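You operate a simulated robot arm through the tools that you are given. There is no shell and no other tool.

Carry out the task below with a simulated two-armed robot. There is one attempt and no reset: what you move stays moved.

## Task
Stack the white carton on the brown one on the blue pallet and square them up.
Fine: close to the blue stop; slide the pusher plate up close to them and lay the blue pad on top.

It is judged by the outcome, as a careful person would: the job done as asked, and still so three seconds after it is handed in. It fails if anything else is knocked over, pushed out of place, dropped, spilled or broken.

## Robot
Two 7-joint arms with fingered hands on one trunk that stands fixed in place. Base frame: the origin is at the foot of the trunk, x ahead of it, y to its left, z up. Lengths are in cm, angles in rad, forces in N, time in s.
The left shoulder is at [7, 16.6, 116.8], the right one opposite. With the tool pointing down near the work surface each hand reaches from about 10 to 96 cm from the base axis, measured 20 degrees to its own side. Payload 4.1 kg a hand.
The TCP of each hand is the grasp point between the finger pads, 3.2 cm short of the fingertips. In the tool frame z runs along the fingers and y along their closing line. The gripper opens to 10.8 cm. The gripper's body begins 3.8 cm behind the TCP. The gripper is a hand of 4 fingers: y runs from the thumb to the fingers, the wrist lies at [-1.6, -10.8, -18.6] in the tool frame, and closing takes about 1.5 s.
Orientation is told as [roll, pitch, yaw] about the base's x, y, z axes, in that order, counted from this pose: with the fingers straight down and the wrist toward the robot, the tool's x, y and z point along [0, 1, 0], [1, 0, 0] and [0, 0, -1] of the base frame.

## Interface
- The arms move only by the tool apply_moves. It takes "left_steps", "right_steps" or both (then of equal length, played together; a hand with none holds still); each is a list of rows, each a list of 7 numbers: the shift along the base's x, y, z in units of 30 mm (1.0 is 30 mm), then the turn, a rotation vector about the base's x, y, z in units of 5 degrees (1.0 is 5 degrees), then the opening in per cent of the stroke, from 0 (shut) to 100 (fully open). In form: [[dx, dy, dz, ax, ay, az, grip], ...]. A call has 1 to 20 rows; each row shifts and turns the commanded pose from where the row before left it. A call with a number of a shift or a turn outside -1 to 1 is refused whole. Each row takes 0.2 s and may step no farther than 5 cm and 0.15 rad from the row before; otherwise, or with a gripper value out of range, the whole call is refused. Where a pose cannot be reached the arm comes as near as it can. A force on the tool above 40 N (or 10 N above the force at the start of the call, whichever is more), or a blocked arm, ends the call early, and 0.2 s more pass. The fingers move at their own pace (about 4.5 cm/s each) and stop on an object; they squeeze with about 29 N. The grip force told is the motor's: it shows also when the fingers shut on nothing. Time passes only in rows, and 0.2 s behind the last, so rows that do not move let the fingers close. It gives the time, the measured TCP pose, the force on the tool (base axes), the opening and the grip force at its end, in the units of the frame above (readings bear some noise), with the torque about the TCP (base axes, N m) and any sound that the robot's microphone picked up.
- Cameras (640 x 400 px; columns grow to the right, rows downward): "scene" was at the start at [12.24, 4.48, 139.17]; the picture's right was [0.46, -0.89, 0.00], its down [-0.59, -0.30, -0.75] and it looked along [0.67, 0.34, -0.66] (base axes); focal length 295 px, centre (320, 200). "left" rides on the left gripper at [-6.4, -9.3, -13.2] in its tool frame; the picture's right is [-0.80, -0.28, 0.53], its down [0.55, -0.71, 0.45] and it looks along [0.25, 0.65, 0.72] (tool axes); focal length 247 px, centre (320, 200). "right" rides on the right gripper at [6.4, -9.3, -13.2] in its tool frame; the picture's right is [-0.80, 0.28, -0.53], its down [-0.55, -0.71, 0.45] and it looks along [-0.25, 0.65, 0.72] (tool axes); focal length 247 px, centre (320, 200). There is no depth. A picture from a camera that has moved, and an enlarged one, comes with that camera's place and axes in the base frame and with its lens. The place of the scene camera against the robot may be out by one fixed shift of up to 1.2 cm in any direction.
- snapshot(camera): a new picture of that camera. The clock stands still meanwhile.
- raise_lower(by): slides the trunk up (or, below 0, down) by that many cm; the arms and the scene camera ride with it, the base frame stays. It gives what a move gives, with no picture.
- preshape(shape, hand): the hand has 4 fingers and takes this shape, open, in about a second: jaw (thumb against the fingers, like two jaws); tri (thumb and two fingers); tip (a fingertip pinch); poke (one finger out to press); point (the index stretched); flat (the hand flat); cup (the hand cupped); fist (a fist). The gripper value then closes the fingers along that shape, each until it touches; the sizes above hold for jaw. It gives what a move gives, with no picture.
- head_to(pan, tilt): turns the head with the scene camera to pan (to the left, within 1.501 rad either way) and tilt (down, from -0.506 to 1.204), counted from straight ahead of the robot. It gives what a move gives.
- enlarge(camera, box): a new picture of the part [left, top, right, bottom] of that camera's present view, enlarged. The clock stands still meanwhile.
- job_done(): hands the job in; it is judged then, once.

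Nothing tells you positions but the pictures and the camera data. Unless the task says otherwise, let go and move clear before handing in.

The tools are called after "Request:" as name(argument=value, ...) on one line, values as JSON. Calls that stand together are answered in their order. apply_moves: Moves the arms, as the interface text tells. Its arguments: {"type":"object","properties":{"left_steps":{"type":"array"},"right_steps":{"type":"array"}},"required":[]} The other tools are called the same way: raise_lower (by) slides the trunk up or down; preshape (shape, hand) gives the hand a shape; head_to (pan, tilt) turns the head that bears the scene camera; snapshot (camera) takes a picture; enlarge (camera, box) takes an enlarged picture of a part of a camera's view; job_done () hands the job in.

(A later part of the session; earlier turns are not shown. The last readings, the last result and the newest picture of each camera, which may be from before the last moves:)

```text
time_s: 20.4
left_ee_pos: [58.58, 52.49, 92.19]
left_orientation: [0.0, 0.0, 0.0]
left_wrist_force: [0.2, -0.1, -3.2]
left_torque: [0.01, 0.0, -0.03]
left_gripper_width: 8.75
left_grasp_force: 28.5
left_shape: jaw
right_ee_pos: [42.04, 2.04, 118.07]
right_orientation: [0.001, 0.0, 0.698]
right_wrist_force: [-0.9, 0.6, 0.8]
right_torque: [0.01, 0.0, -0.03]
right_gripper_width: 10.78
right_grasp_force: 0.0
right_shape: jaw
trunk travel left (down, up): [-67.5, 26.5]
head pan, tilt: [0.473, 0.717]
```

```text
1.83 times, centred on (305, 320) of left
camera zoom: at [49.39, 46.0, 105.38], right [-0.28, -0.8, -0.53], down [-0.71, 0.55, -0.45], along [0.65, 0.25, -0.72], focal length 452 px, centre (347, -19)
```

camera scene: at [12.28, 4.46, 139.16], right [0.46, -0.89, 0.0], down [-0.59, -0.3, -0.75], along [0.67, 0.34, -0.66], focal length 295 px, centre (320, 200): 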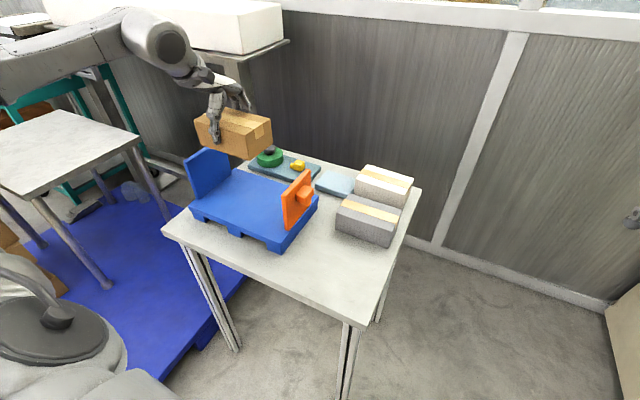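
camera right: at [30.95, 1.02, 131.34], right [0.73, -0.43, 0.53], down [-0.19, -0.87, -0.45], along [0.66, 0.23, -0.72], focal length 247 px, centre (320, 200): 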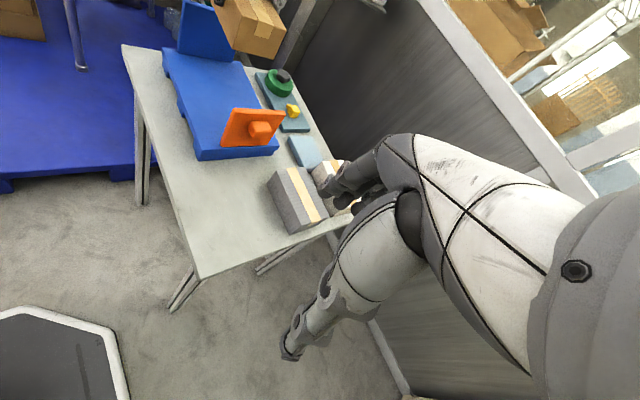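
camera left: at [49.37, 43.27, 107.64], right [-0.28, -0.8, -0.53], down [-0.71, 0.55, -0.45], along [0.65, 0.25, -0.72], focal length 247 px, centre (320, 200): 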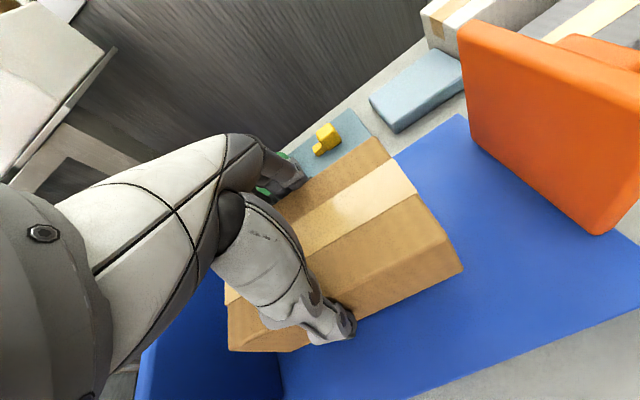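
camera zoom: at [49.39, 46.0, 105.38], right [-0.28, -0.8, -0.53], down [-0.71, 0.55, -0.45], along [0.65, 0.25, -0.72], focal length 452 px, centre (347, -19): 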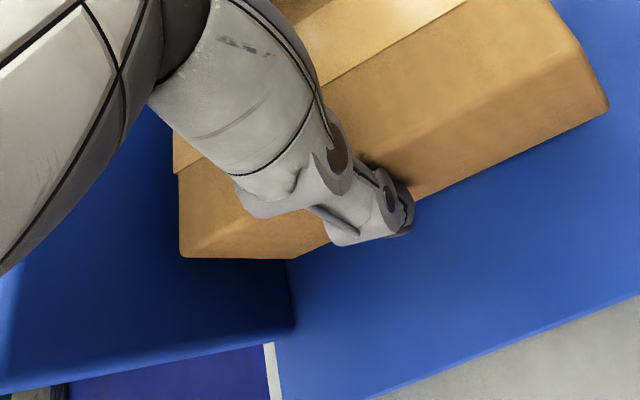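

The carton's end is at y ≈ 59.7 and the stop face at about 60.7–61.4. I'll shift in by 0.4 cm and lower until the force shows contact.

Request:
apply_moves(left_steps=[[0, 0.133, 0, 0, 0, 0, 0], [0, 0, -0.1, 0, 0, 0, 0], [0, 0, -0.1, 0, 0, 0, 0], [0, 0, -0.1, 0, 0, 0, 0], [0, 0, 0, 0, 0, 0, 0]])

Request:
enlarge(camera="left", box=[130, 240, 480, 400])

Request:
enlarge(camera="scene", box=[180, 120, 280, 220])

```text
time_s: 21.6
left_ee_pos: [58.72, 52.81, 91.4]
left_orientation: [0.001, 0.0, 0.001]
left_wrist_force: [-0.2, -0.2, -2.4]
left_torque: [0.04, 0.01, 0.0]
left_gripper_width: 8.79
left_grasp_force: 29.4
left_shape: jaw
right_ee_pos: [42.17, 2.08, 118.12]
right_orientation: [0.0, -0.001, 0.698]
right_wrist_force: [0.1, -0.5, -0.2]
right_torque: [-0.01, -0.03, -0.02]
right_gripper_width: 10.78
right_grasp_force: 0.1
right_shape: jaw
trunk travel left (down, up): [-67.5, 26.5]
head pan, tilt: [0.473, 0.717]
```

```text
1.83 times, centred on (305, 320) of left
camera zoom: at [49.38, 46.39, 104.55], right [-0.28, -0.8, -0.53], down [-0.71, 0.55, -0.45], along [0.65, 0.25, -0.72], focal length 452 px, centre (347, -19)
```

zoom: 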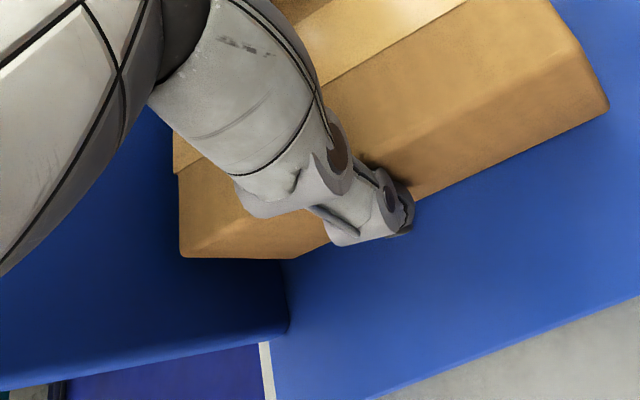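

```text
4.00 times, centred on (230, 170) of scene
camera zoom: at [12.29, 4.51, 139.16], right [0.46, -0.89, 0.0], down [-0.59, -0.3, -0.75], along [0.67, 0.34, -0.66], focal length 1179 px, centre (680, 320)
```

zoom: 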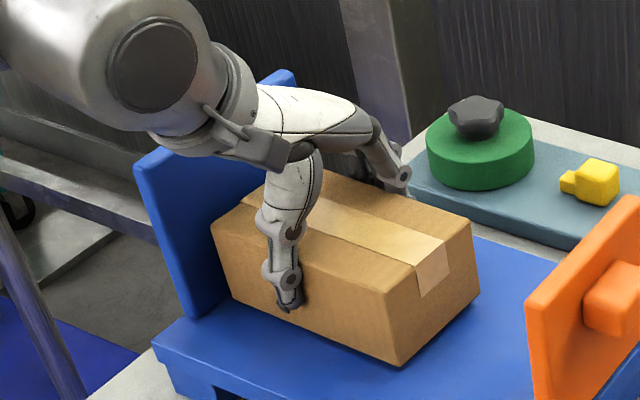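

Request:
apply_moves(left_steps=[[0, 0, -0.07, 0, 0, 0, 0], [0, 0, -0.07, 0, 0, 0, 0], [0, 0, 0, 0, 0, 0, 0]])

Request:
apply_moves(left_steps=[[0, 0, -0.06, 0, 0, 0, 0], [0, 0, 0, 0, 0, 0, 0]])

```text
time_s: 22.4
left_ee_pos: [58.66, 52.97, 90.91]
left_orientation: [0.0, 0.0, -0.002]
left_wrist_force: [-0.2, 0.2, -2.5]
left_torque: [0.02, -0.03, 0.01]
left_gripper_width: 8.76
left_grasp_force: 29.0
left_shape: jaw
right_ee_pos: [42.14, 2.1, 118.2]
right_orientation: [0.0, 0.001, 0.698]
right_wrist_force: [-0.2, -0.6, 0.2]
right_torque: [0.02, -0.02, 0.04]
right_gripper_width: 10.76
right_grasp_force: 0.1
right_shape: jaw
trunk travel left (down, up): [-67.5, 26.5]
head pan, tilt: [0.473, 0.717]
```

```text
time_s: 23.0
left_ee_pos: [58.62, 53.01, 90.81]
left_orientation: [-0.001, 0.0, -0.001]
left_wrist_force: [0.4, -0.5, -2.7]
left_torque: [0.08, -0.06, 0.0]
left_gripper_width: 8.74
left_grasp_force: 29.4
left_shape: jaw
right_ee_pos: [42.01, 2.0, 118.09]
right_orientation: [-0.001, 0.0, 0.699]
right_wrist_force: [0.0, 0.9, 0.0]
right_torque: [-0.02, 0.01, 0.01]
right_gripper_width: 10.75
right_grasp_force: 0.0
right_shape: jaw
trunk travel left (down, up): [-67.5, 26.5]
head pan, tilt: [0.473, 0.717]
```

Request:
apply_moves(left_steps=[[0, 0, -0.07, 0, 0, 0, 0], [0, 0, 0, 0, 0, 0, 0]])

Request:
apply_moves(left_steps=[[0, 0, -0.07, 0, 0, 0, 0], [0, 0, 0, 0, 0, 0, 0]])

Request:
enlarge(camera="right", box=[180, 0, 280, 110])

Request:
enlarge(camera="scene", box=[180, 120, 280, 220])

```text
time_s: 23.6
left_ee_pos: [58.66, 52.88, 90.81]
left_orientation: [0.0, -0.001, 0.0]
left_wrist_force: [1.2, 0.5, 5.5]
left_torque: [0.1, -0.38, -0.06]
left_gripper_width: 8.7
left_grasp_force: 29.1
left_shape: jaw
right_ee_pos: [41.99, 2.08, 118.14]
right_orientation: [0.0, 0.001, 0.699]
right_wrist_force: [0.5, 0.2, 0.5]
right_torque: [-0.01, -0.03, 0.0]
right_gripper_width: 10.78
right_grasp_force: 0.1
right_shape: jaw
trunk travel left (down, up): [-67.5, 26.5]
head pan, tilt: [0.473, 0.717]
```

```text
time_s: 24.2
left_ee_pos: [58.45, 52.87, 90.76]
left_orientation: [0.002, -0.005, 0.0]
left_wrist_force: [3.9, 4.8, 18.7]
left_torque: [0.19, -0.22, -0.14]
left_gripper_width: 8.7
left_grasp_force: 29.2
left_shape: jaw
right_ee_pos: [42.0, 1.98, 118.14]
right_orientation: [0.0, -0.001, 0.698]
right_wrist_force: [-0.2, 0.6, 0.3]
right_torque: [-0.02, 0.0, 0.03]
right_gripper_width: 10.75
right_grasp_force: 0.1
right_shape: jaw
trunk travel left (down, up): [-67.5, 26.5]
head pan, tilt: [0.473, 0.717]
```

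```text
3.64 times, centred on (230, 55) of right
camera zoom: at [30.79, 0.92, 131.41], right [0.73, -0.43, 0.53], down [-0.19, -0.87, -0.45], along [0.66, 0.23, -0.72], focal length 898 px, centre (647, 727)
```

zoom: 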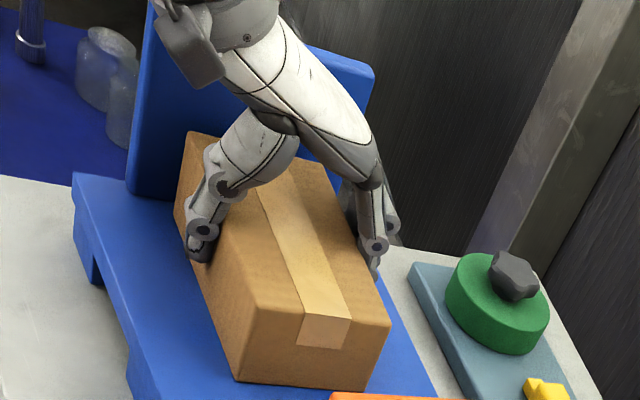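

```text
4.00 times, centred on (230, 170) of scene
camera zoom: at [12.08, 4.36, 139.21], right [0.46, -0.89, 0.0], down [-0.58, -0.3, -0.75], along [0.67, 0.34, -0.66], focal length 1179 px, centre (680, 320)
```

zoom: 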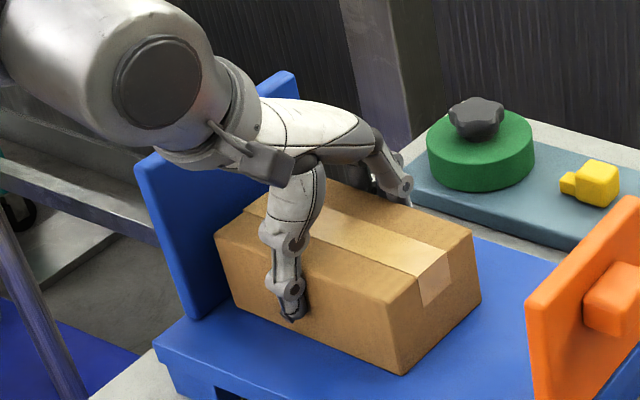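

Contact with the pallet at TCP z ≈ 90.8. I'll ease the pressure slightly and open.

Request:
apply_moves(left_steps=[[0, 0, 0.06, 0, 0, 0, 0], [0, 0, 0, 0, 0, 0, 0], [0, 0, 0, 0, 0, 0, 100], [0, 0, 0, 0, 0, 0, 100], [0, 0, 0, 0, 0, 0, 100], [0, 0, 0, 0, 0, 0, 100], [0, 0, 0, 0, 0, 0, 100]])

Request:
enlarge(camera="scene", box=[180, 120, 280, 220])

Request:
enlarge(camera="right", box=[180, 0, 280, 110])

```text
time_s: 25.8
left_ee_pos: [58.41, 52.78, 90.49]
left_orientation: [0.0, -0.002, 0.0]
left_wrist_force: [0.7, -2.4, 4.1]
left_torque: [-0.05, -0.06, 0.04]
left_gripper_width: 10.79
left_grasp_force: 0.1
left_shape: jaw
right_ee_pos: [42.1, 2.05, 118.16]
right_orientation: [-0.001, 0.0, 0.697]
right_wrist_force: [0.0, 0.9, -0.6]
right_torque: [-0.01, 0.01, -0.04]
right_gripper_width: 10.76
right_grasp_force: 0.0
right_shape: jaw
trunk travel left (down, up): [-67.5, 26.5]
head pan, tilt: [0.473, 0.717]
```

```text
4.00 times, centred on (230, 170) of scene
camera zoom: at [12.2, 4.4, 139.17], right [0.46, -0.89, 0.0], down [-0.59, -0.3, -0.75], along [0.67, 0.34, -0.66], focal length 1179 px, centre (680, 320)
```

zoom: 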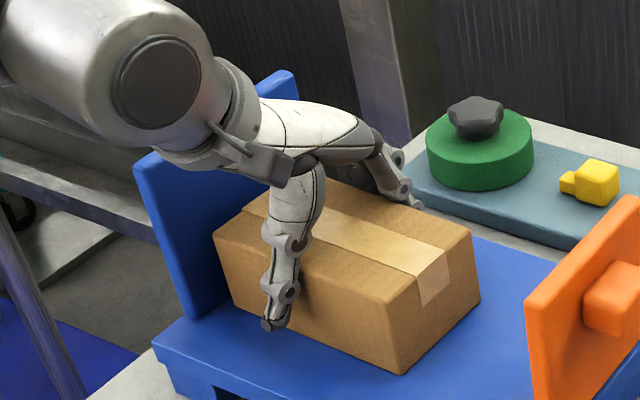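

```text
3.64 times, centred on (230, 55) of right
camera zoom: at [30.9, 0.96, 131.35], right [0.73, -0.43, 0.53], down [-0.19, -0.87, -0.45], along [0.66, 0.23, -0.72], focal length 898 px, centre (647, 727)
```

zoom: 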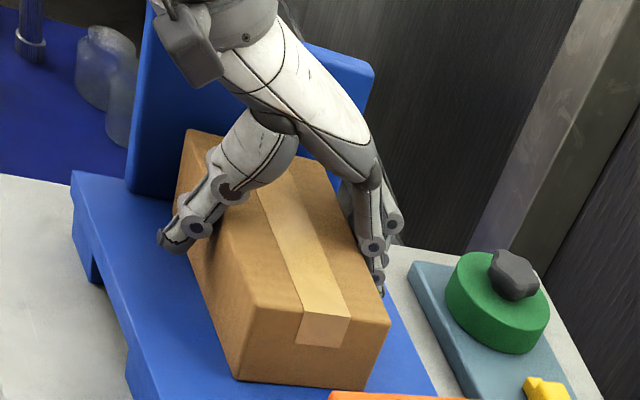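

Released cleanly. I'll rise straight up, then head toward the white carton while the right hand backs off.

Request:
apply_moves(left_steps=[[0, 0, 0.5, 0, 0, 0, 100], [0, 0, 0.8, 0, 0, 0, 100], [0, 0, 0.9, 0, 0, 0, 100], [0, 0, 0.9, 0, 0, 0, 100], [0, 0, 0.9, 0, 0, 0, 100], [0, 0, 0.9, 0, 0, 0, 100], [0, 0, 0.9, 0, 0, 0, 100], [0, 0, 0.6, 0, 0, 0, 100]], right_steps=[[0, -0.8, 0, 0, 0, 0, 100], [0, -0.8, 0, 0, 0, 0, 100], [0, -0.8, 0, 0, 0, 0, 100], [0, -0.8, 0, 0, 0, 0, 100], [0, -0.8, 0, 0, 0, 0, 100], [0, -0.8, 0, 0, 0, 0, 100], [0, -0.8, 0, 0, 0, 0, 100], [0, -0.8, 0, 0, 0, 0, 100]])

Request:
snapshot(camera="left")

Request:
snapshot(camera="scene")

Request:
snapshot(camera="right")

```text
time_s: 27.6
left_ee_pos: [58.49, 52.73, 107.96]
left_orientation: [0.003, -0.001, 0.009]
left_wrist_force: [-0.1, -0.1, 0.5]
left_torque: [0.01, -0.02, 0.0]
left_gripper_width: 10.82
left_grasp_force: 0.0
left_shape: jaw
left hand out of reach, approached as far as the arm can: row 8
right_ee_pos: [41.97, -17.36, 118.09]
right_orientation: [0.0, -0.001, 0.698]
right_wrist_force: [0.3, 0.1, -0.5]
right_torque: [0.01, -0.01, 0.0]
right_gripper_width: 10.77
right_grasp_force: 0.2
right_shape: jaw
trunk travel left (down, up): [-67.5, 26.5]
head pan, tilt: [0.473, 0.717]
```

```text
taken
camera left: at [49.25, 46.12, 121.23], right [-0.28, -0.8, -0.53], down [-0.71, 0.54, -0.45], along [0.65, 0.26, -0.72], focal length 247 px, centre (320, 200)
```

left: 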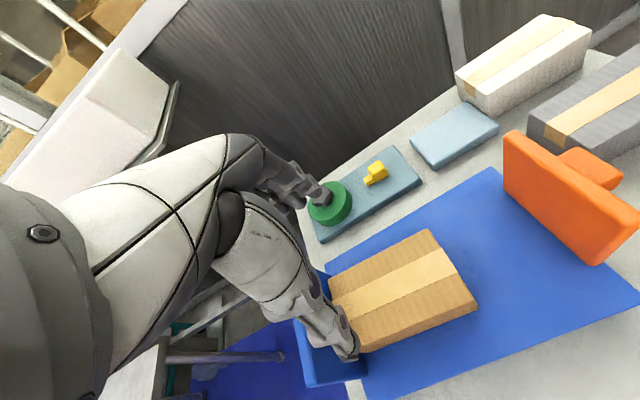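

```text
taken
camera scene: at [12.19, 4.38, 139.18], right [0.46, -0.89, 0.0], down [-0.58, -0.3, -0.75], along [0.67, 0.34, -0.66], focal length 295 px, centre (320, 200)
```

scene: 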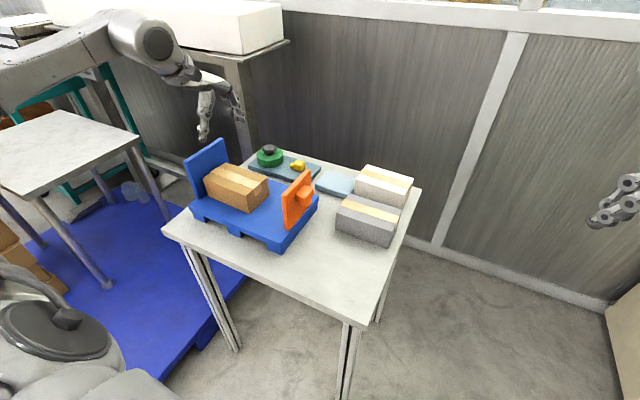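

```text
taken
camera right: at [30.92, -18.35, 131.38], right [0.73, -0.43, 0.53], down [-0.19, -0.87, -0.45], along [0.66, 0.23, -0.72], focal length 247 px, centre (320, 200)
```

right: 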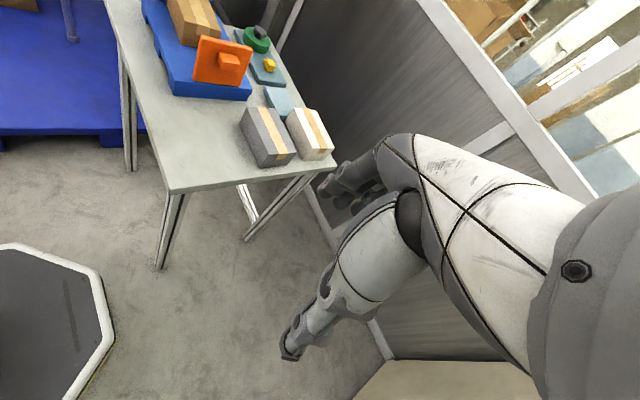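

Request:
enlarge(camera="left", box=[300, 210, 500, 390])

Request:
enlarge(camera="left", box=[400, 0, 640, 180])

Request:
enlarge(camera="right", box=[130, 0, 350, 190])

Request:
enlarge(camera="scene", box=[170, 120, 330, 250])

```text
2.22 times, centred on (400, 300) of left
camera zoom: at [49.25, 46.12, 121.23], right [-0.28, -0.8, -0.53], down [-0.71, 0.54, -0.45], along [0.65, 0.26, -0.72], focal length 549 px, centre (142, -22)
```

zoom: 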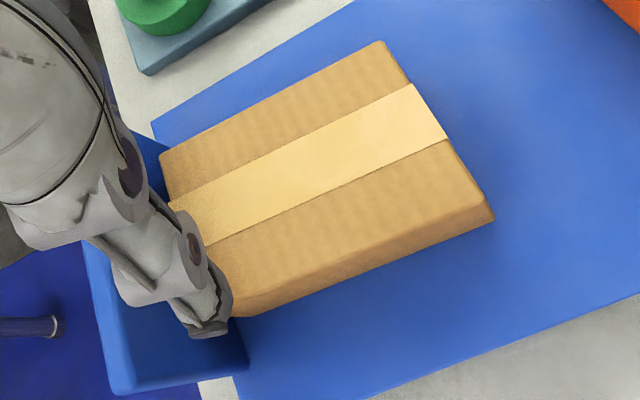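

```text
2.22 times, centred on (520, 90) of left
camera zoom: at [49.25, 46.12, 121.23], right [-0.28, -0.8, -0.53], down [-0.71, 0.54, -0.45], along [0.65, 0.26, -0.72], focal length 549 px, centre (-124, 444)
```

zoom: 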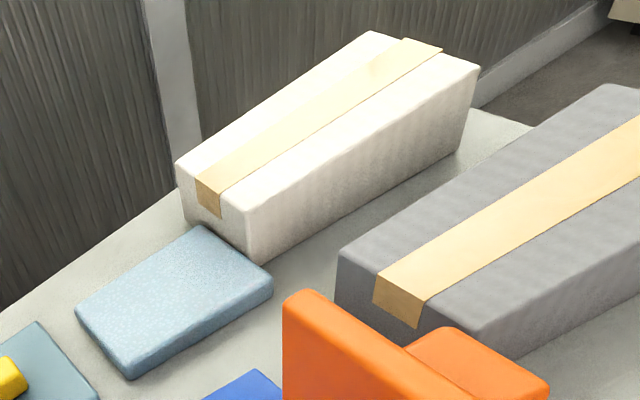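

```text
2.11 times, centred on (240, 95) of right
camera zoom: at [30.92, -18.35, 131.38], right [0.73, -0.43, 0.53], down [-0.19, -0.87, -0.45], along [0.66, 0.23, -0.72], focal length 520 px, centre (488, 421)
```

zoom: 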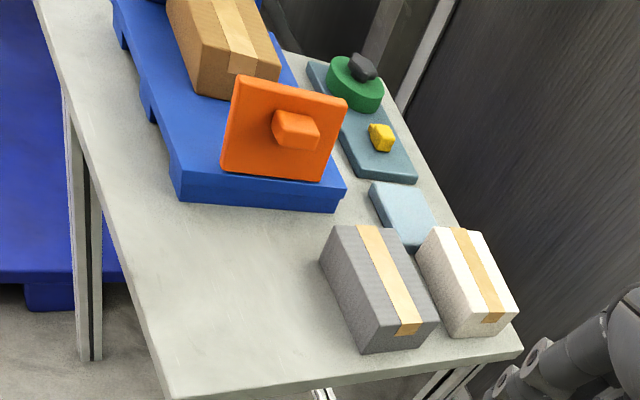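

```text
3.08 times, centred on (250, 185) of scene
camera zoom: at [12.19, 4.38, 139.18], right [0.46, -0.89, 0.0], down [-0.58, -0.3, -0.75], along [0.67, 0.34, -0.66], focal length 907 px, centre (535, 246)
```

zoom: 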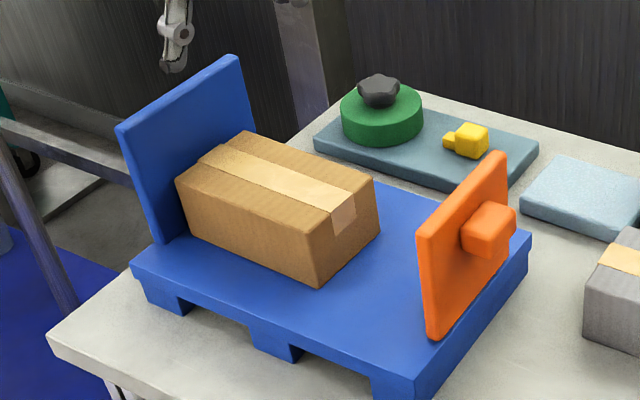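

The brown carton now sits near the stop. The white one is centred at about (83.1, 18.3), so I'll move the left hand above it.

Request:
apply_moves(left_steps=[[0.63, -0.88, -0.2, 0, 0, -0.1, 100], [0.63, -0.88, -0.2, 0, 0, 0, 100], [0.63, -0.88, -0.2, 0, 0, 0, 100], [0.63, -0.88, -0.2, 0, 0, 0, 100], [0.63, -0.88, -0.2, 0, 0, 0, 100], [0.63, -0.88, -0.2, 0, 0, 0, 100], [0.63, -0.88, -0.2, 0, 0, 0, 100], [0.63, -0.88, -0.2, 0, 0, 0, 100], [0.63, -0.88, -0.2, 0, 0, 0, 100], [0.63, -0.88, -0.2, 0, 0, 0, 100], [0.63, -0.88, -0.2, 0, 0, 0, 100], [0.63, -0.88, -0.2, 0, 0, 0, 100], [0.63, -0.88, -0.2, 0, 0, 0, 100], [0, 0, 0, 0, 0, 0, 100]])

Request:
snapshot(camera="left")

Request:
snapshot(camera="scene")

Request:
enlarge(camera="right", box=[200, 60, 360, 190])

```text
time_s: 30.6
left_ee_pos: [83.04, 18.55, 100.17]
left_orientation: [0.001, 0.003, -0.01]
left_wrist_force: [-0.1, 0.7, -0.2]
left_torque: [0.02, -0.06, -0.04]
left_gripper_width: 10.81
left_grasp_force: 0.1
left_shape: jaw
right_ee_pos: [42.08, -17.18, 118.23]
right_orientation: [0.001, -0.001, 0.699]
right_wrist_force: [-0.1, 0.6, -0.1]
right_torque: [-0.04, 0.01, 0.01]
right_gripper_width: 10.77
right_grasp_force: 0.1
right_shape: jaw
trunk travel left (down, up): [-67.5, 26.5]
head pan, tilt: [0.473, 0.717]
```

```text
taken
camera left: at [73.72, 12.06, 113.34], right [-0.29, -0.8, -0.53], down [-0.7, 0.55, -0.45], along [0.65, 0.24, -0.72], focal length 247 px, centre (320, 200)
```

left: 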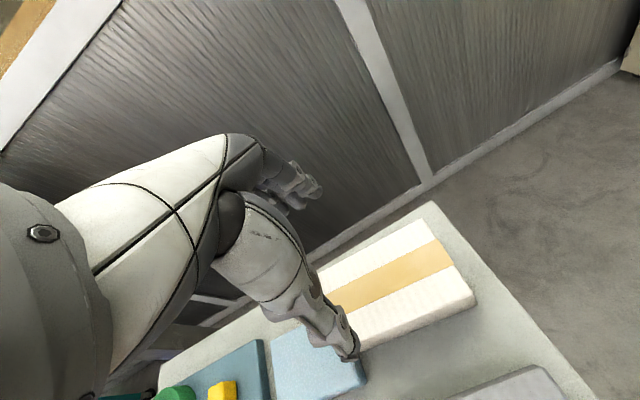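

```text
taken
camera scene: at [12.19, 4.57, 139.17], right [0.46, -0.89, 0.0], down [-0.59, -0.3, -0.75], along [0.67, 0.34, -0.66], focal length 295 px, centre (320, 200)
```

scene: 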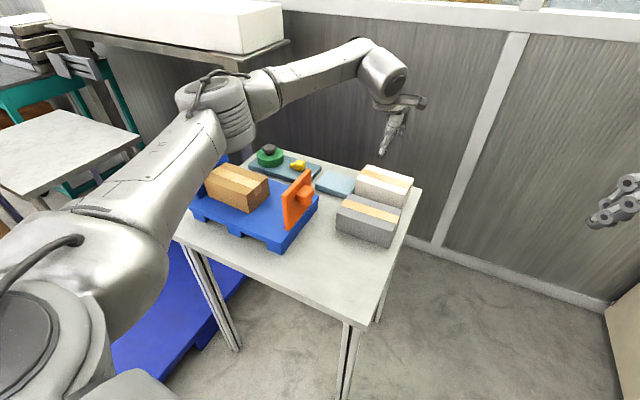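

```text
3.08 times, centred on (280, 125) of right
camera zoom: at [30.92, -18.15, 131.4], right [0.73, -0.43, 0.53], down [-0.19, -0.87, -0.45], along [0.66, 0.23, -0.72], focal length 760 px, centre (443, 431)
```

zoom: 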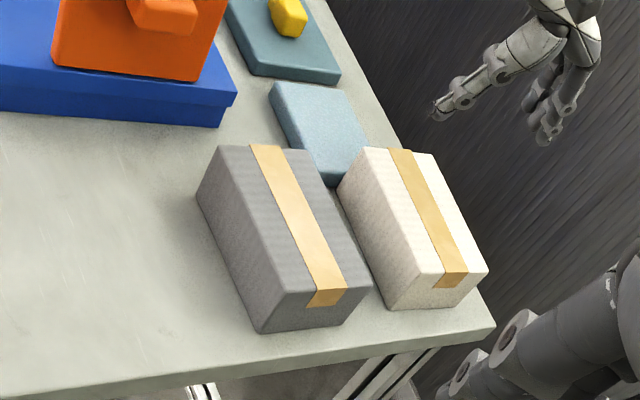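

Request:
enlarge(camera="left", box=[300, 190, 500, 390])

Request:
enlarge(camera="scene", box=[310, 140, 430, 260])

```text
2.00 times, centred on (400, 290) of left
camera zoom: at [73.72, 12.06, 113.34], right [-0.29, -0.8, -0.53], down [-0.7, 0.55, -0.45], along [0.65, 0.24, -0.72], focal length 494 px, centre (160, 20)
```

zoom: 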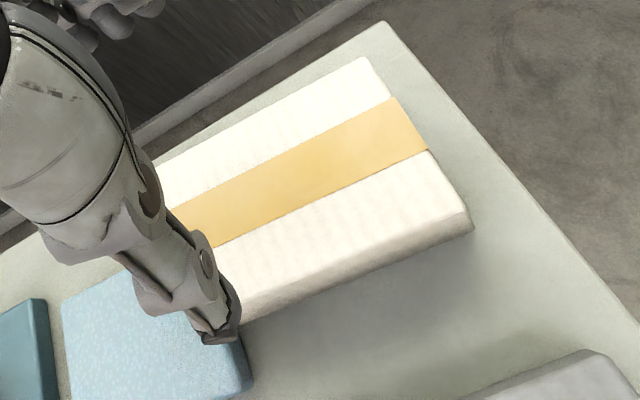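

```text
3.33 times, centred on (370, 200) of scene
camera zoom: at [12.19, 4.57, 139.17], right [0.46, -0.89, 0.0], down [-0.59, -0.3, -0.75], along [0.67, 0.34, -0.66], focal length 983 px, centre (153, 200)
```

zoom: 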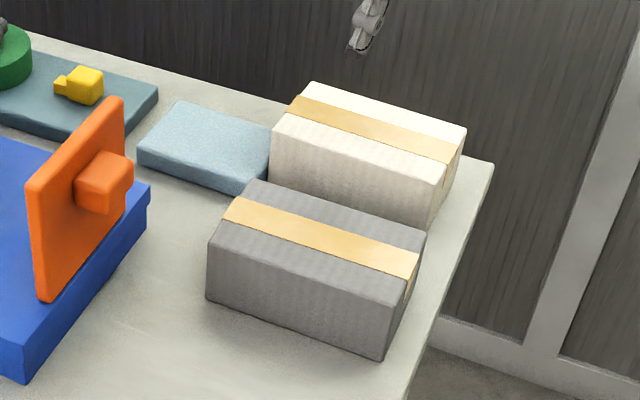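

Request:
apply_moves(left_steps=[[0, -0.03, -0.8, 0, 0, 0.115, 100], [0, 0, -0.8, 0, 0, 0, 100], [0, 0, -0.8, 0, 0, 0, 100], [0, 0, -0.4, 0, 0, 0, 100], [0, 0, 0, 0, 0, 0, 100]])

Request:
snapshot(camera="left")

Request:
enlarge(camera="scene", box=[310, 120, 450, 260])

Request:
enlarge(camera="right", box=[200, 60, 360, 190])

```text
time_s: 31.8
left_ee_pos: [83.03, 18.4, 91.64]
left_orientation: [0.001, 0.001, 0.003]
left_wrist_force: [0.4, -0.2, -0.6]
left_torque: [-0.01, 0.01, 0.02]
left_gripper_width: 10.83
left_grasp_force: 0.1
left_shape: jaw
right_ee_pos: [42.23, -17.19, 118.19]
right_orientation: [-0.001, 0.001, 0.698]
right_wrist_force: [0.9, -0.5, -0.5]
right_torque: [0.0, 0.04, -0.01]
right_gripper_width: 10.78
right_grasp_force: 0.0
right_shape: jaw
trunk travel left (down, up): [-67.5, 26.5]
head pan, tilt: [0.473, 0.717]
```

```text
taken
camera left: at [73.82, 11.79, 104.85], right [-0.28, -0.8, -0.53], down [-0.71, 0.55, -0.45], along [0.65, 0.25, -0.72], focal length 247 px, centre (320, 200)
```

left: 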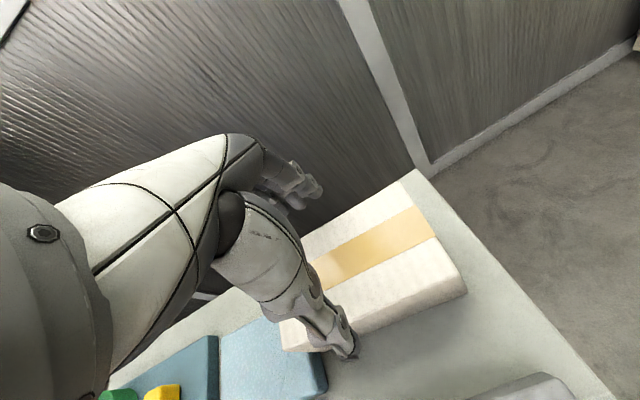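

```text
2.86 times, centred on (380, 190) of scene
camera zoom: at [12.23, 4.46, 139.17], right [0.46, -0.89, 0.0], down [-0.59, -0.3, -0.75], along [0.67, 0.34, -0.66], focal length 842 px, centre (149, 229)
```

zoom: 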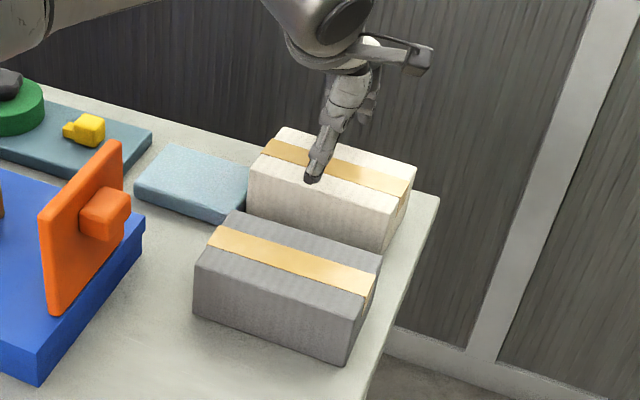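

```text
3.08 times, centred on (280, 125) of right
camera zoom: at [30.97, -18.25, 131.37], right [0.73, -0.43, 0.53], down [-0.19, -0.87, -0.45], along [0.66, 0.23, -0.72], focal length 760 px, centre (443, 431)
```

zoom: 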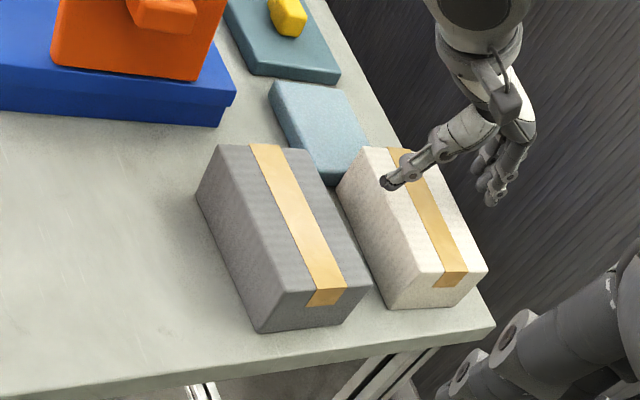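

Request:
apply_moves(left_steps=[[0, 0, -0.35, 0, 0, 0, 100], [0, 0, -0.35, 0, 0, 0, 100], [0, 0, -0.35, 0, 0, 0, 100], [0, 0, -0.35, 0, 0, 0, 100], [0, 0, -0.35, 0, 0, 0, 100], [0, 0, -0.1, 0, 0, 0, 100], [0, 0, -0.1, 0, 0, 0, 100], [0, 0, 0, 0, 0, 0, 100]])

Request:
snapshot(camera="left")

Request:
enlarge(camera="right", box=[200, 60, 360, 190])

Request:
enlarge(camera="scene", box=[310, 120, 450, 260])

```text
time_s: 33.6
left_ee_pos: [83.09, 18.28, 85.95]
left_orientation: [0.001, -0.003, 0.0]
left_wrist_force: [-0.9, 0.5, 3.5]
left_torque: [-0.01, 0.02, 0.03]
left_gripper_width: 10.8
left_grasp_force: 0.1
left_shape: jaw
right_ee_pos: [41.98, -17.34, 118.18]
right_orientation: [0.001, 0.0, 0.698]
right_wrist_force: [0.1, -0.4, 0.0]
right_torque: [-0.03, -0.04, -0.01]
right_gripper_width: 10.77
right_grasp_force: 0.2
right_shape: jaw
trunk travel left (down, up): [-67.5, 26.5]
head pan, tilt: [0.473, 0.717]
```

```text
taken
camera left: at [73.8, 11.85, 99.16], right [-0.28, -0.8, -0.53], down [-0.71, 0.55, -0.45], along [0.65, 0.25, -0.72], focal length 247 px, centre (320, 200)
```

left: 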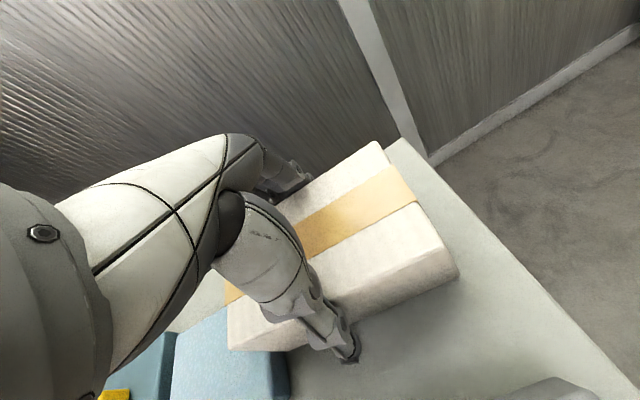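

```text
3.08 times, centred on (280, 125) of right
camera zoom: at [30.91, -18.27, 131.39], right [0.73, -0.43, 0.53], down [-0.19, -0.87, -0.45], along [0.66, 0.23, -0.72], focal length 760 px, centre (443, 431)
```

zoom: 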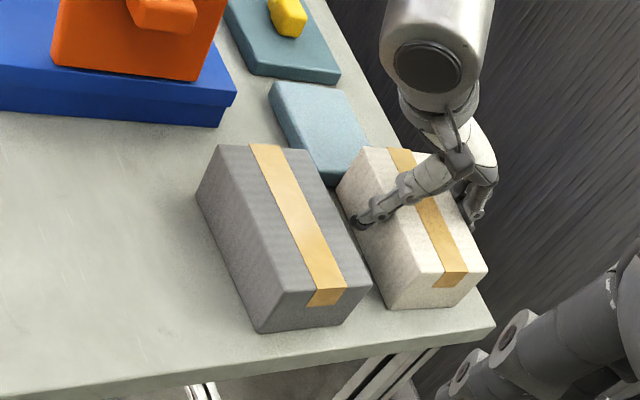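

```text
2.86 times, centred on (380, 190) of scene
camera zoom: at [12.17, 4.45, 139.18], right [0.46, -0.89, 0.0], down [-0.58, -0.3, -0.75], along [0.67, 0.34, -0.66], focal length 842 px, centre (149, 229)
```

zoom: 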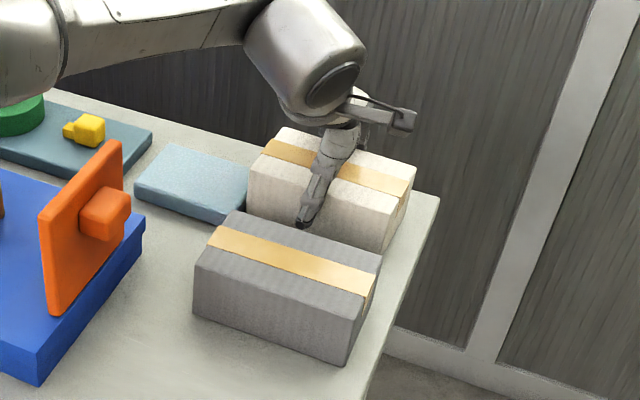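

Slight palm contact. I'll rise 4 mm and close on the white carton.

Request:
apply_moves(left_steps=[[0, 0, 0.13, 0, 0, 0, 100], [0, 0, 0, 0, 0, 0, 0], [0, 0, 0, 0, 0, 0, 0], [0, 0, 0, 0, 0, 0, 0], [0, 0, 0, 0, 0, 0, 0], [0, 0, 0, 0, 0, 0, 0], [0, 0, 0, 0, 0, 0, 0], [0, 0, 0, 0, 0, 0, 0], [0, 0, 0, 0, 0, 0, 0]])

Request:
enlarge(camera="right", box=[200, 60, 360, 190])

Request:
snapshot(camera="left")

```text
time_s: 35.6
left_ee_pos: [83.22, 18.41, 86.22]
left_orientation: [0.0, 0.001, 0.001]
left_wrist_force: [0.2, 0.7, -0.2]
left_torque: [0.02, 0.01, 0.04]
left_gripper_width: 8.98
left_grasp_force: 29.6
left_shape: jaw
right_ee_pos: [42.23, -17.2, 118.1]
right_orientation: [0.0, 0.0, 0.698]
right_wrist_force: [-0.6, 0.8, 1.1]
right_torque: [0.0, -0.01, 0.01]
right_gripper_width: 10.78
right_grasp_force: 0.0
right_shape: jaw
trunk travel left (down, up): [-67.5, 26.5]
head pan, tilt: [0.473, 0.717]
```

```text
3.08 times, centred on (280, 125) of right
camera zoom: at [31.03, -18.24, 131.36], right [0.73, -0.43, 0.53], down [-0.19, -0.87, -0.45], along [0.66, 0.23, -0.72], focal length 760 px, centre (443, 431)
```

zoom: 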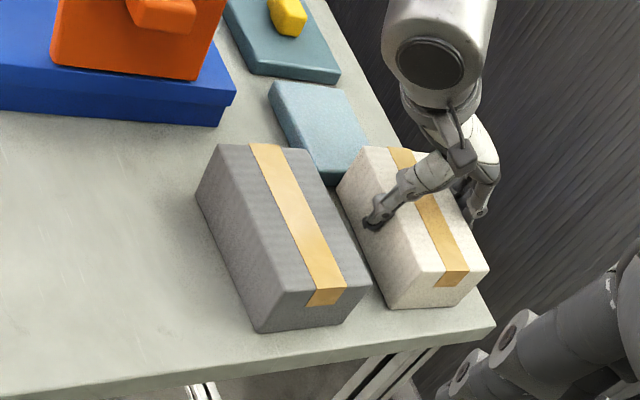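

```text
taken
camera left: at [73.86, 11.87, 99.45], right [-0.28, -0.8, -0.53], down [-0.71, 0.55, -0.45], along [0.65, 0.25, -0.72], focal length 247 px, centre (320, 200)
```

left: 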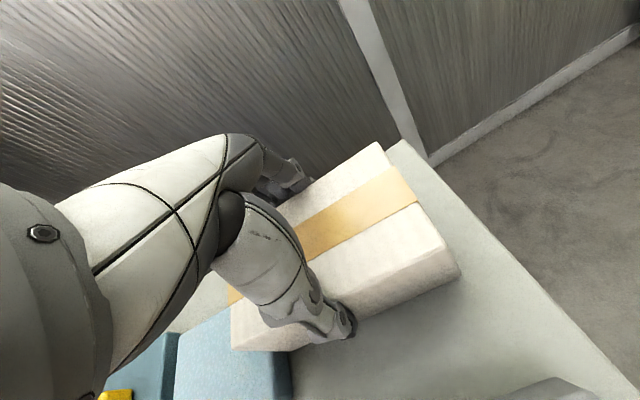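

Request:
apply_moves(left_steps=[[0, 0, 0.4, 0, 0, 0, 0], [0, 0, 0.6, 0, 0, 0, 0], [0, 0, 0, 0, 0, 0, 0]])

Request:
enlarge(camera="right", box=[200, 60, 360, 190])

```text
time_s: 36.4
left_ee_pos: [83.08, 18.29, 89.23]
left_orientation: [-0.001, 0.002, 0.003]
left_wrist_force: [1.6, 0.0, -3.9]
left_torque: [-0.01, -0.02, 0.0]
left_gripper_width: 9.0
left_grasp_force: 28.7
left_shape: jaw
right_ee_pos: [42.3, -17.17, 118.2]
right_orientation: [0.0, 0.001, 0.697]
right_wrist_force: [0.4, 1.1, -0.3]
right_torque: [0.0, 0.03, 0.03]
right_gripper_width: 10.78
right_grasp_force: 0.0
right_shape: jaw
trunk travel left (down, up): [-67.5, 26.5]
head pan, tilt: [0.473, 0.717]
```

```text
3.08 times, centred on (280, 125) of right
camera zoom: at [31.08, -18.23, 131.35], right [0.73, -0.43, 0.53], down [-0.19, -0.87, -0.45], along [0.66, 0.23, -0.72], focal length 760 px, centre (443, 431)
```

zoom: 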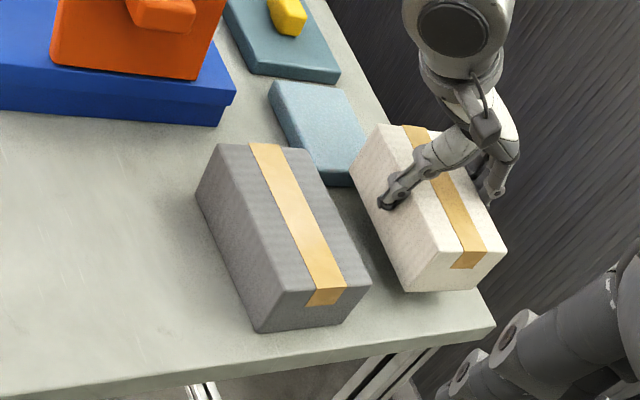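

The white carton is held level. I'll carry it up and over to the brown one, bringing the right camera back round as the left arm leaves.

Request:
apply_moves(left_steps=[[0, 0, 0.9, 0, 0, 0, 0], [0, 0, 0.9, 0, 0, 0, 0], [0, 0, 0.9, 0, 0, 0, 0], [0, 0, 0.9, 0, 0, 0, 0], [0, 0, 0.9, 0, 0, 0, 0], [0, 0, 0.9, 0, 0, 0, 0], [-0.63, 0.88, 0, 0, 0, 0, 0], [-0.63, 0.88, 0, 0, 0, 0, 0], [-0.63, 0.88, 0, 0, 0, 0, 0], [-0.63, 0.88, 0, 0, 0, 0, 0], [-0.63, 0.88, 0, 0, 0, 0, 0], [-0.63, 0.88, 0, 0, 0, 0, 0], [-0.63, 0.88, 0, 0, 0, 0, 0], [-0.63, 0.88, 0, 0, 0, 0, 0], [-0.63, 0.88, 0, 0, 0, 0, 0], [-0.63, 0.88, 0, 0, 0, 0, 0], [-0.63, 0.88, 0, 0, 0, 0, 0], [-0.63, 0.88, 0, 0, 0, 0, 0], [-0.63, 0.88, 0, 0, 0, 0, 0], [0, 0, 0, 0, 0, 0, 0]])

Request:
apply_moves(right_steps=[[0, 0.9, 0, 0, 0, 0, 100], [0, 0.9, 0, 0, 0, 0, 100], [0, 0.9, 0, 0, 0, 0, 100], [0, 0.9, 0, 0, 0, 0, 100], [0, 0.9, 0, 0, 0, 0, 100], [0, 0.9, 0, 0, 0, 0, 100], [0, 0.9, 0, 0, 0, 0, 100], [0, 0, 0, 0, 0, 0, 100]])

Request:
snapshot(camera="right")

Request:
snapshot(camera="left")

Request:
enlarge(camera="scene", box=[170, 70, 330, 250])

```text
time_s: 40.6
left_ee_pos: [58.5, 52.73, 105.27]
left_orientation: [0.0, 0.001, 0.002]
left_wrist_force: [0.8, -0.2, -3.7]
left_torque: [0.01, 0.02, -0.01]
left_gripper_width: 9.0
left_grasp_force: 29.5
left_shape: jaw
right_ee_pos: [42.24, -17.19, 117.99]
right_orientation: [0.0, 0.003, 0.699]
right_wrist_force: [0.4, 0.6, -0.6]
right_torque: [0.0, 0.04, -0.01]
right_gripper_width: 10.76
right_grasp_force: 0.2
right_shape: jaw
trunk travel left (down, up): [-67.5, 26.5]
head pan, tilt: [0.473, 0.717]
```

```text
time_s: 42.4
left_ee_pos: [58.5, 52.6, 105.47]
left_orientation: [0.001, 0.0, 0.002]
left_wrist_force: [0.3, -0.8, -2.8]
left_torque: [0.0, 0.01, 0.0]
left_gripper_width: 8.95
left_grasp_force: 29.0
left_shape: jaw
right_ee_pos: [42.03, 1.69, 118.07]
right_orientation: [-0.001, 0.0, 0.698]
right_wrist_force: [-0.4, -1.2, 0.6]
right_torque: [-0.02, -0.02, -0.02]
right_gripper_width: 10.77
right_grasp_force: 0.0
right_shape: jaw
trunk travel left (down, up): [-67.5, 26.5]
head pan, tilt: [0.473, 0.717]
```

```text
taken
camera right: at [30.93, 0.62, 131.37], right [0.73, -0.43, 0.53], down [-0.19, -0.87, -0.45], along [0.66, 0.23, -0.72], focal length 247 px, centre (320, 200)
```

right: 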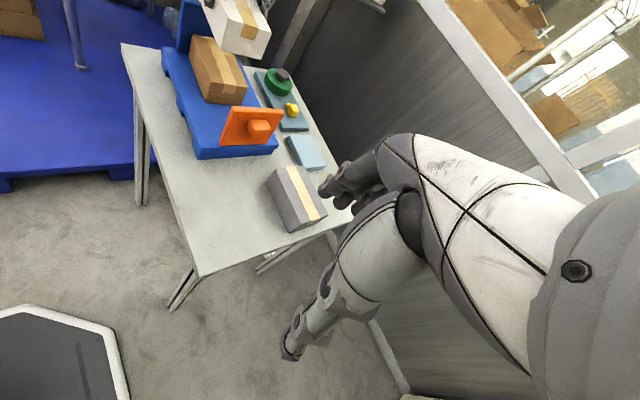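

```text
taken
camera left: at [49.27, 46.1, 118.65], right [-0.28, -0.8, -0.53], down [-0.71, 0.55, -0.45], along [0.65, 0.25, -0.72], focal length 247 px, centre (320, 200)
```

left: 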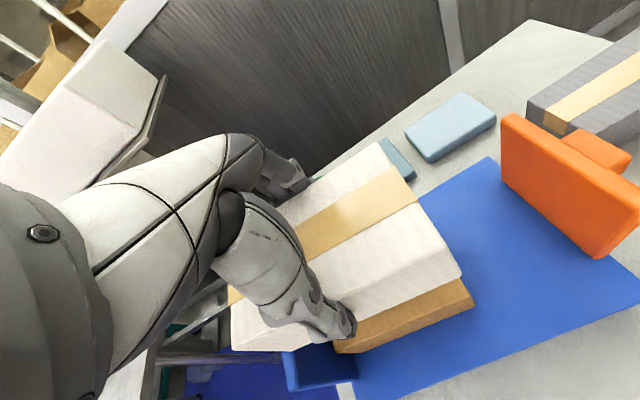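

```text
2.22 times, centred on (250, 160) of scene
camera zoom: at [12.27, 4.41, 139.17], right [0.46, -0.89, 0.0], down [-0.59, -0.3, -0.75], along [0.67, 0.34, -0.66], focal length 655 px, centre (476, 289)
```

zoom: 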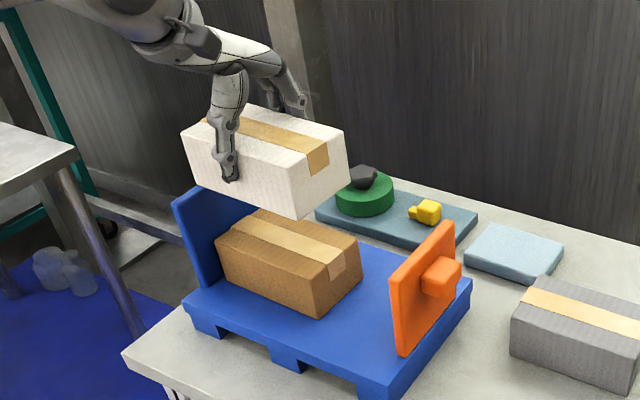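

Request:
apply_moves(left_steps=[[0, 0, -0.5, 0, 0, 0, 0], [0, 0, -0.5, 0, 0, 0, 0], [0, 0, -0.5, 0, 0, 0, 0], [0, 0, -0.25, 0, 0, 0, 0], [0, 0, 0, 0, 0, 0, 0]])

Request:
enlarge(camera="right", box=[160, 0, 290, 120])

Request:
enlarge(camera="left", box=[220, 120, 500, 380])

Request:
enlarge(camera="scene", box=[180, 90, 290, 220])

```text
time_s: 43.6
left_ee_pos: [58.43, 52.79, 100.17]
left_orientation: [0.0, 0.0, 0.002]
left_wrist_force: [-0.6, 0.0, -3.6]
left_torque: [-0.01, -0.01, -0.01]
left_gripper_width: 8.99
left_grasp_force: 28.5
left_shape: jaw
right_ee_pos: [42.09, 1.72, 118.15]
right_orientation: [0.0, 0.0, 0.699]
right_wrist_force: [0.0, 0.0, 0.0]
right_torque: [0.02, -0.01, 0.02]
right_gripper_width: 10.78
right_grasp_force: 0.0
right_shape: jaw
trunk travel left (down, up): [-67.5, 26.5]
head pan, tilt: [0.473, 0.717]
```

```text
3.33 times, centred on (225, 60) of right
camera zoom: at [30.94, 0.67, 131.37], right [0.73, -0.43, 0.53], down [-0.19, -0.87, -0.45], along [0.66, 0.23, -0.72], focal length 823 px, centre (637, 667)
```

zoom: 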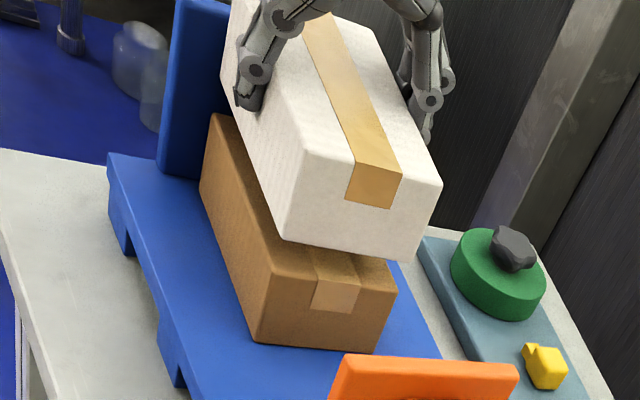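

```text
1.54 times, centred on (360, 250) of left
camera zoom: at [49.24, 46.18, 113.35], right [-0.28, -0.8, -0.53], down [-0.71, 0.55, -0.45], along [0.65, 0.25, -0.72], focal length 380 px, centre (258, 123)
```

zoom: 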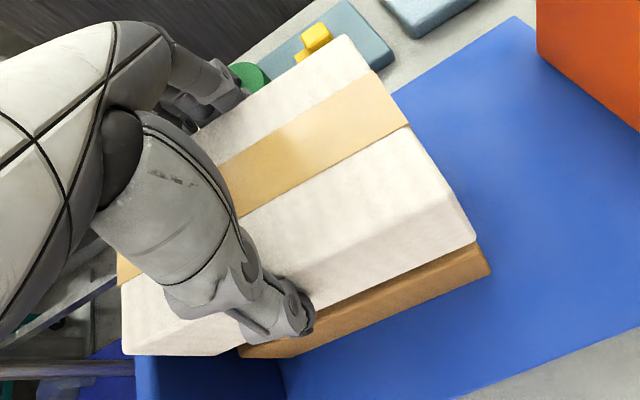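

```text
3.08 times, centred on (235, 155) of scene
camera zoom: at [12.28, 4.5, 139.16], right [0.46, -0.89, 0.0], down [-0.59, -0.3, -0.75], along [0.67, 0.34, -0.66], focal length 907 px, centre (582, 338)
```

zoom: 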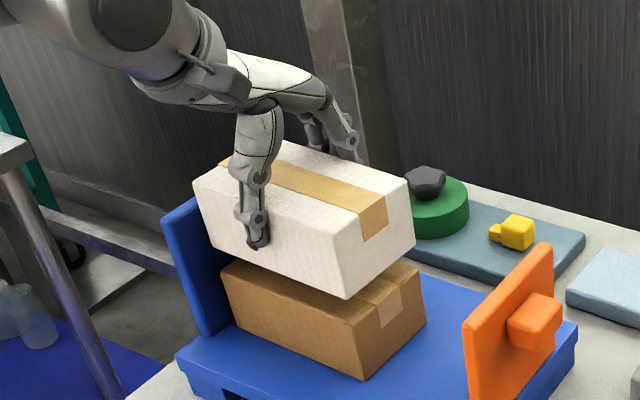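

White and brown ends line up to within a millimetre or two (x ≈ 53.7, y ≈ 45.6). I'll lower gently to contact.

Request:
apply_moves(left_steps=[[0, 0, -0.15, 0, 0, 0, 0], [0, 0, -0.15, 0, 0, 0, 0], [0, 0, -0.1, 0, 0, 0, 0], [0, 0, 0, 0, 0, 0, 0]])

Request:
enlarge(camera="scene", box=[180, 90, 290, 220])

```text
time_s: 44.6
left_ee_pos: [58.46, 52.72, 98.93]
left_orientation: [0.0, 0.0, 0.001]
left_wrist_force: [-0.3, 0.2, -3.6]
left_torque: [0.0, 0.01, 0.0]
left_gripper_width: 8.96
left_grasp_force: 28.8
left_shape: jaw
right_ee_pos: [42.08, 1.75, 118.25]
right_orientation: [0.0, 0.0, 0.697]
right_wrist_force: [-0.5, 0.3, -0.2]
right_torque: [0.01, -0.01, 0.01]
right_gripper_width: 10.78
right_grasp_force: 0.1
right_shape: jaw
trunk travel left (down, up): [-67.5, 26.5]
head pan, tilt: [0.473, 0.717]
```

```text
3.08 times, centred on (235, 155) of scene
camera zoom: at [12.28, 4.51, 139.16], right [0.46, -0.89, 0.0], down [-0.59, -0.3, -0.75], along [0.67, 0.34, -0.66], focal length 907 px, centre (582, 338)
```

zoom: 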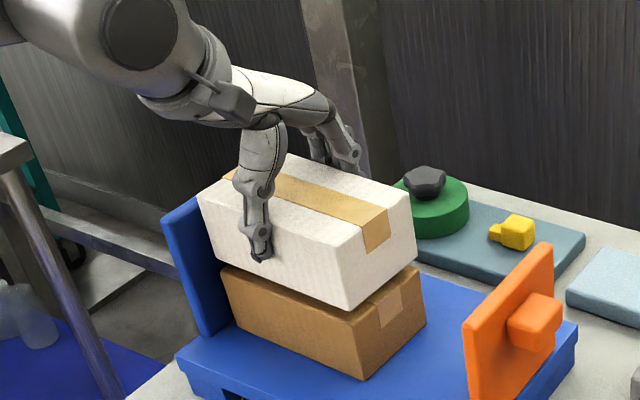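

Request:
apply_moves(left_steps=[[0, 0, -0.1, 0, 0, 0, 0], [0, 0, -0.1, 0, 0, 0, 0], [0, 0, 0, 0, 0, 0, 0]])

Request:
apply_moves(left_steps=[[0, 0, -0.07, 0, 0, 0, 0], [0, 0, 0, 0, 0, 0, 0]])

Request:
enlarge(camera="scene", box=[180, 90, 290, 220])

```text
time_s: 45.4
left_ee_pos: [58.61, 52.67, 98.31]
left_orientation: [-0.001, 0.0, 0.001]
left_wrist_force: [-0.5, 1.2, -3.3]
left_torque: [-0.03, 0.0, -0.02]
left_gripper_width: 8.98
left_grasp_force: 28.7
left_shape: jaw
right_ee_pos: [42.11, 1.64, 118.06]
right_orientation: [0.0, 0.001, 0.697]
right_wrist_force: [-1.0, 0.0, -0.3]
right_torque: [0.0, 0.0, 0.01]
right_gripper_width: 10.79
right_grasp_force: 0.0
right_shape: jaw
trunk travel left (down, up): [-67.5, 26.5]
head pan, tilt: [0.473, 0.717]
```

```text
time_s: 46.0
left_ee_pos: [58.46, 52.77, 98.15]
left_orientation: [-0.001, 0.0, 0.003]
left_wrist_force: [0.3, -0.2, -4.1]
left_torque: [0.02, -0.01, -0.03]
left_gripper_width: 8.98
left_grasp_force: 29.4
left_shape: jaw
right_ee_pos: [42.16, 1.68, 118.01]
right_orientation: [-0.001, 0.0, 0.699]
right_wrist_force: [0.3, 1.0, 0.5]
right_torque: [0.0, 0.02, -0.01]
right_gripper_width: 10.78
right_grasp_force: 0.1
right_shape: jaw
trunk travel left (down, up): [-67.5, 26.5]
head pan, tilt: [0.473, 0.717]
```

```text
3.08 times, centred on (235, 155) of scene
camera zoom: at [12.28, 4.51, 139.16], right [0.46, -0.89, 0.0], down [-0.59, -0.3, -0.75], along [0.67, 0.34, -0.66], focal length 907 px, centre (582, 338)
```

zoom: 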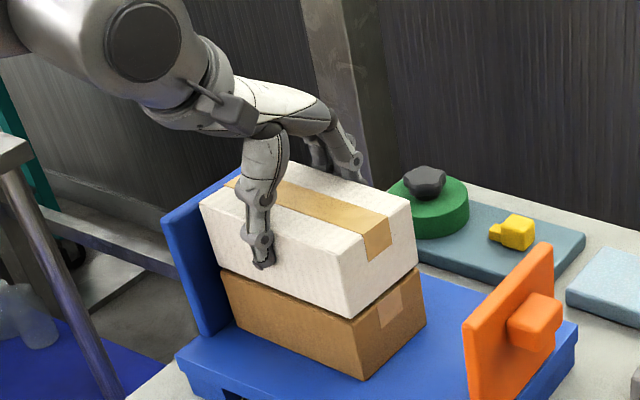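

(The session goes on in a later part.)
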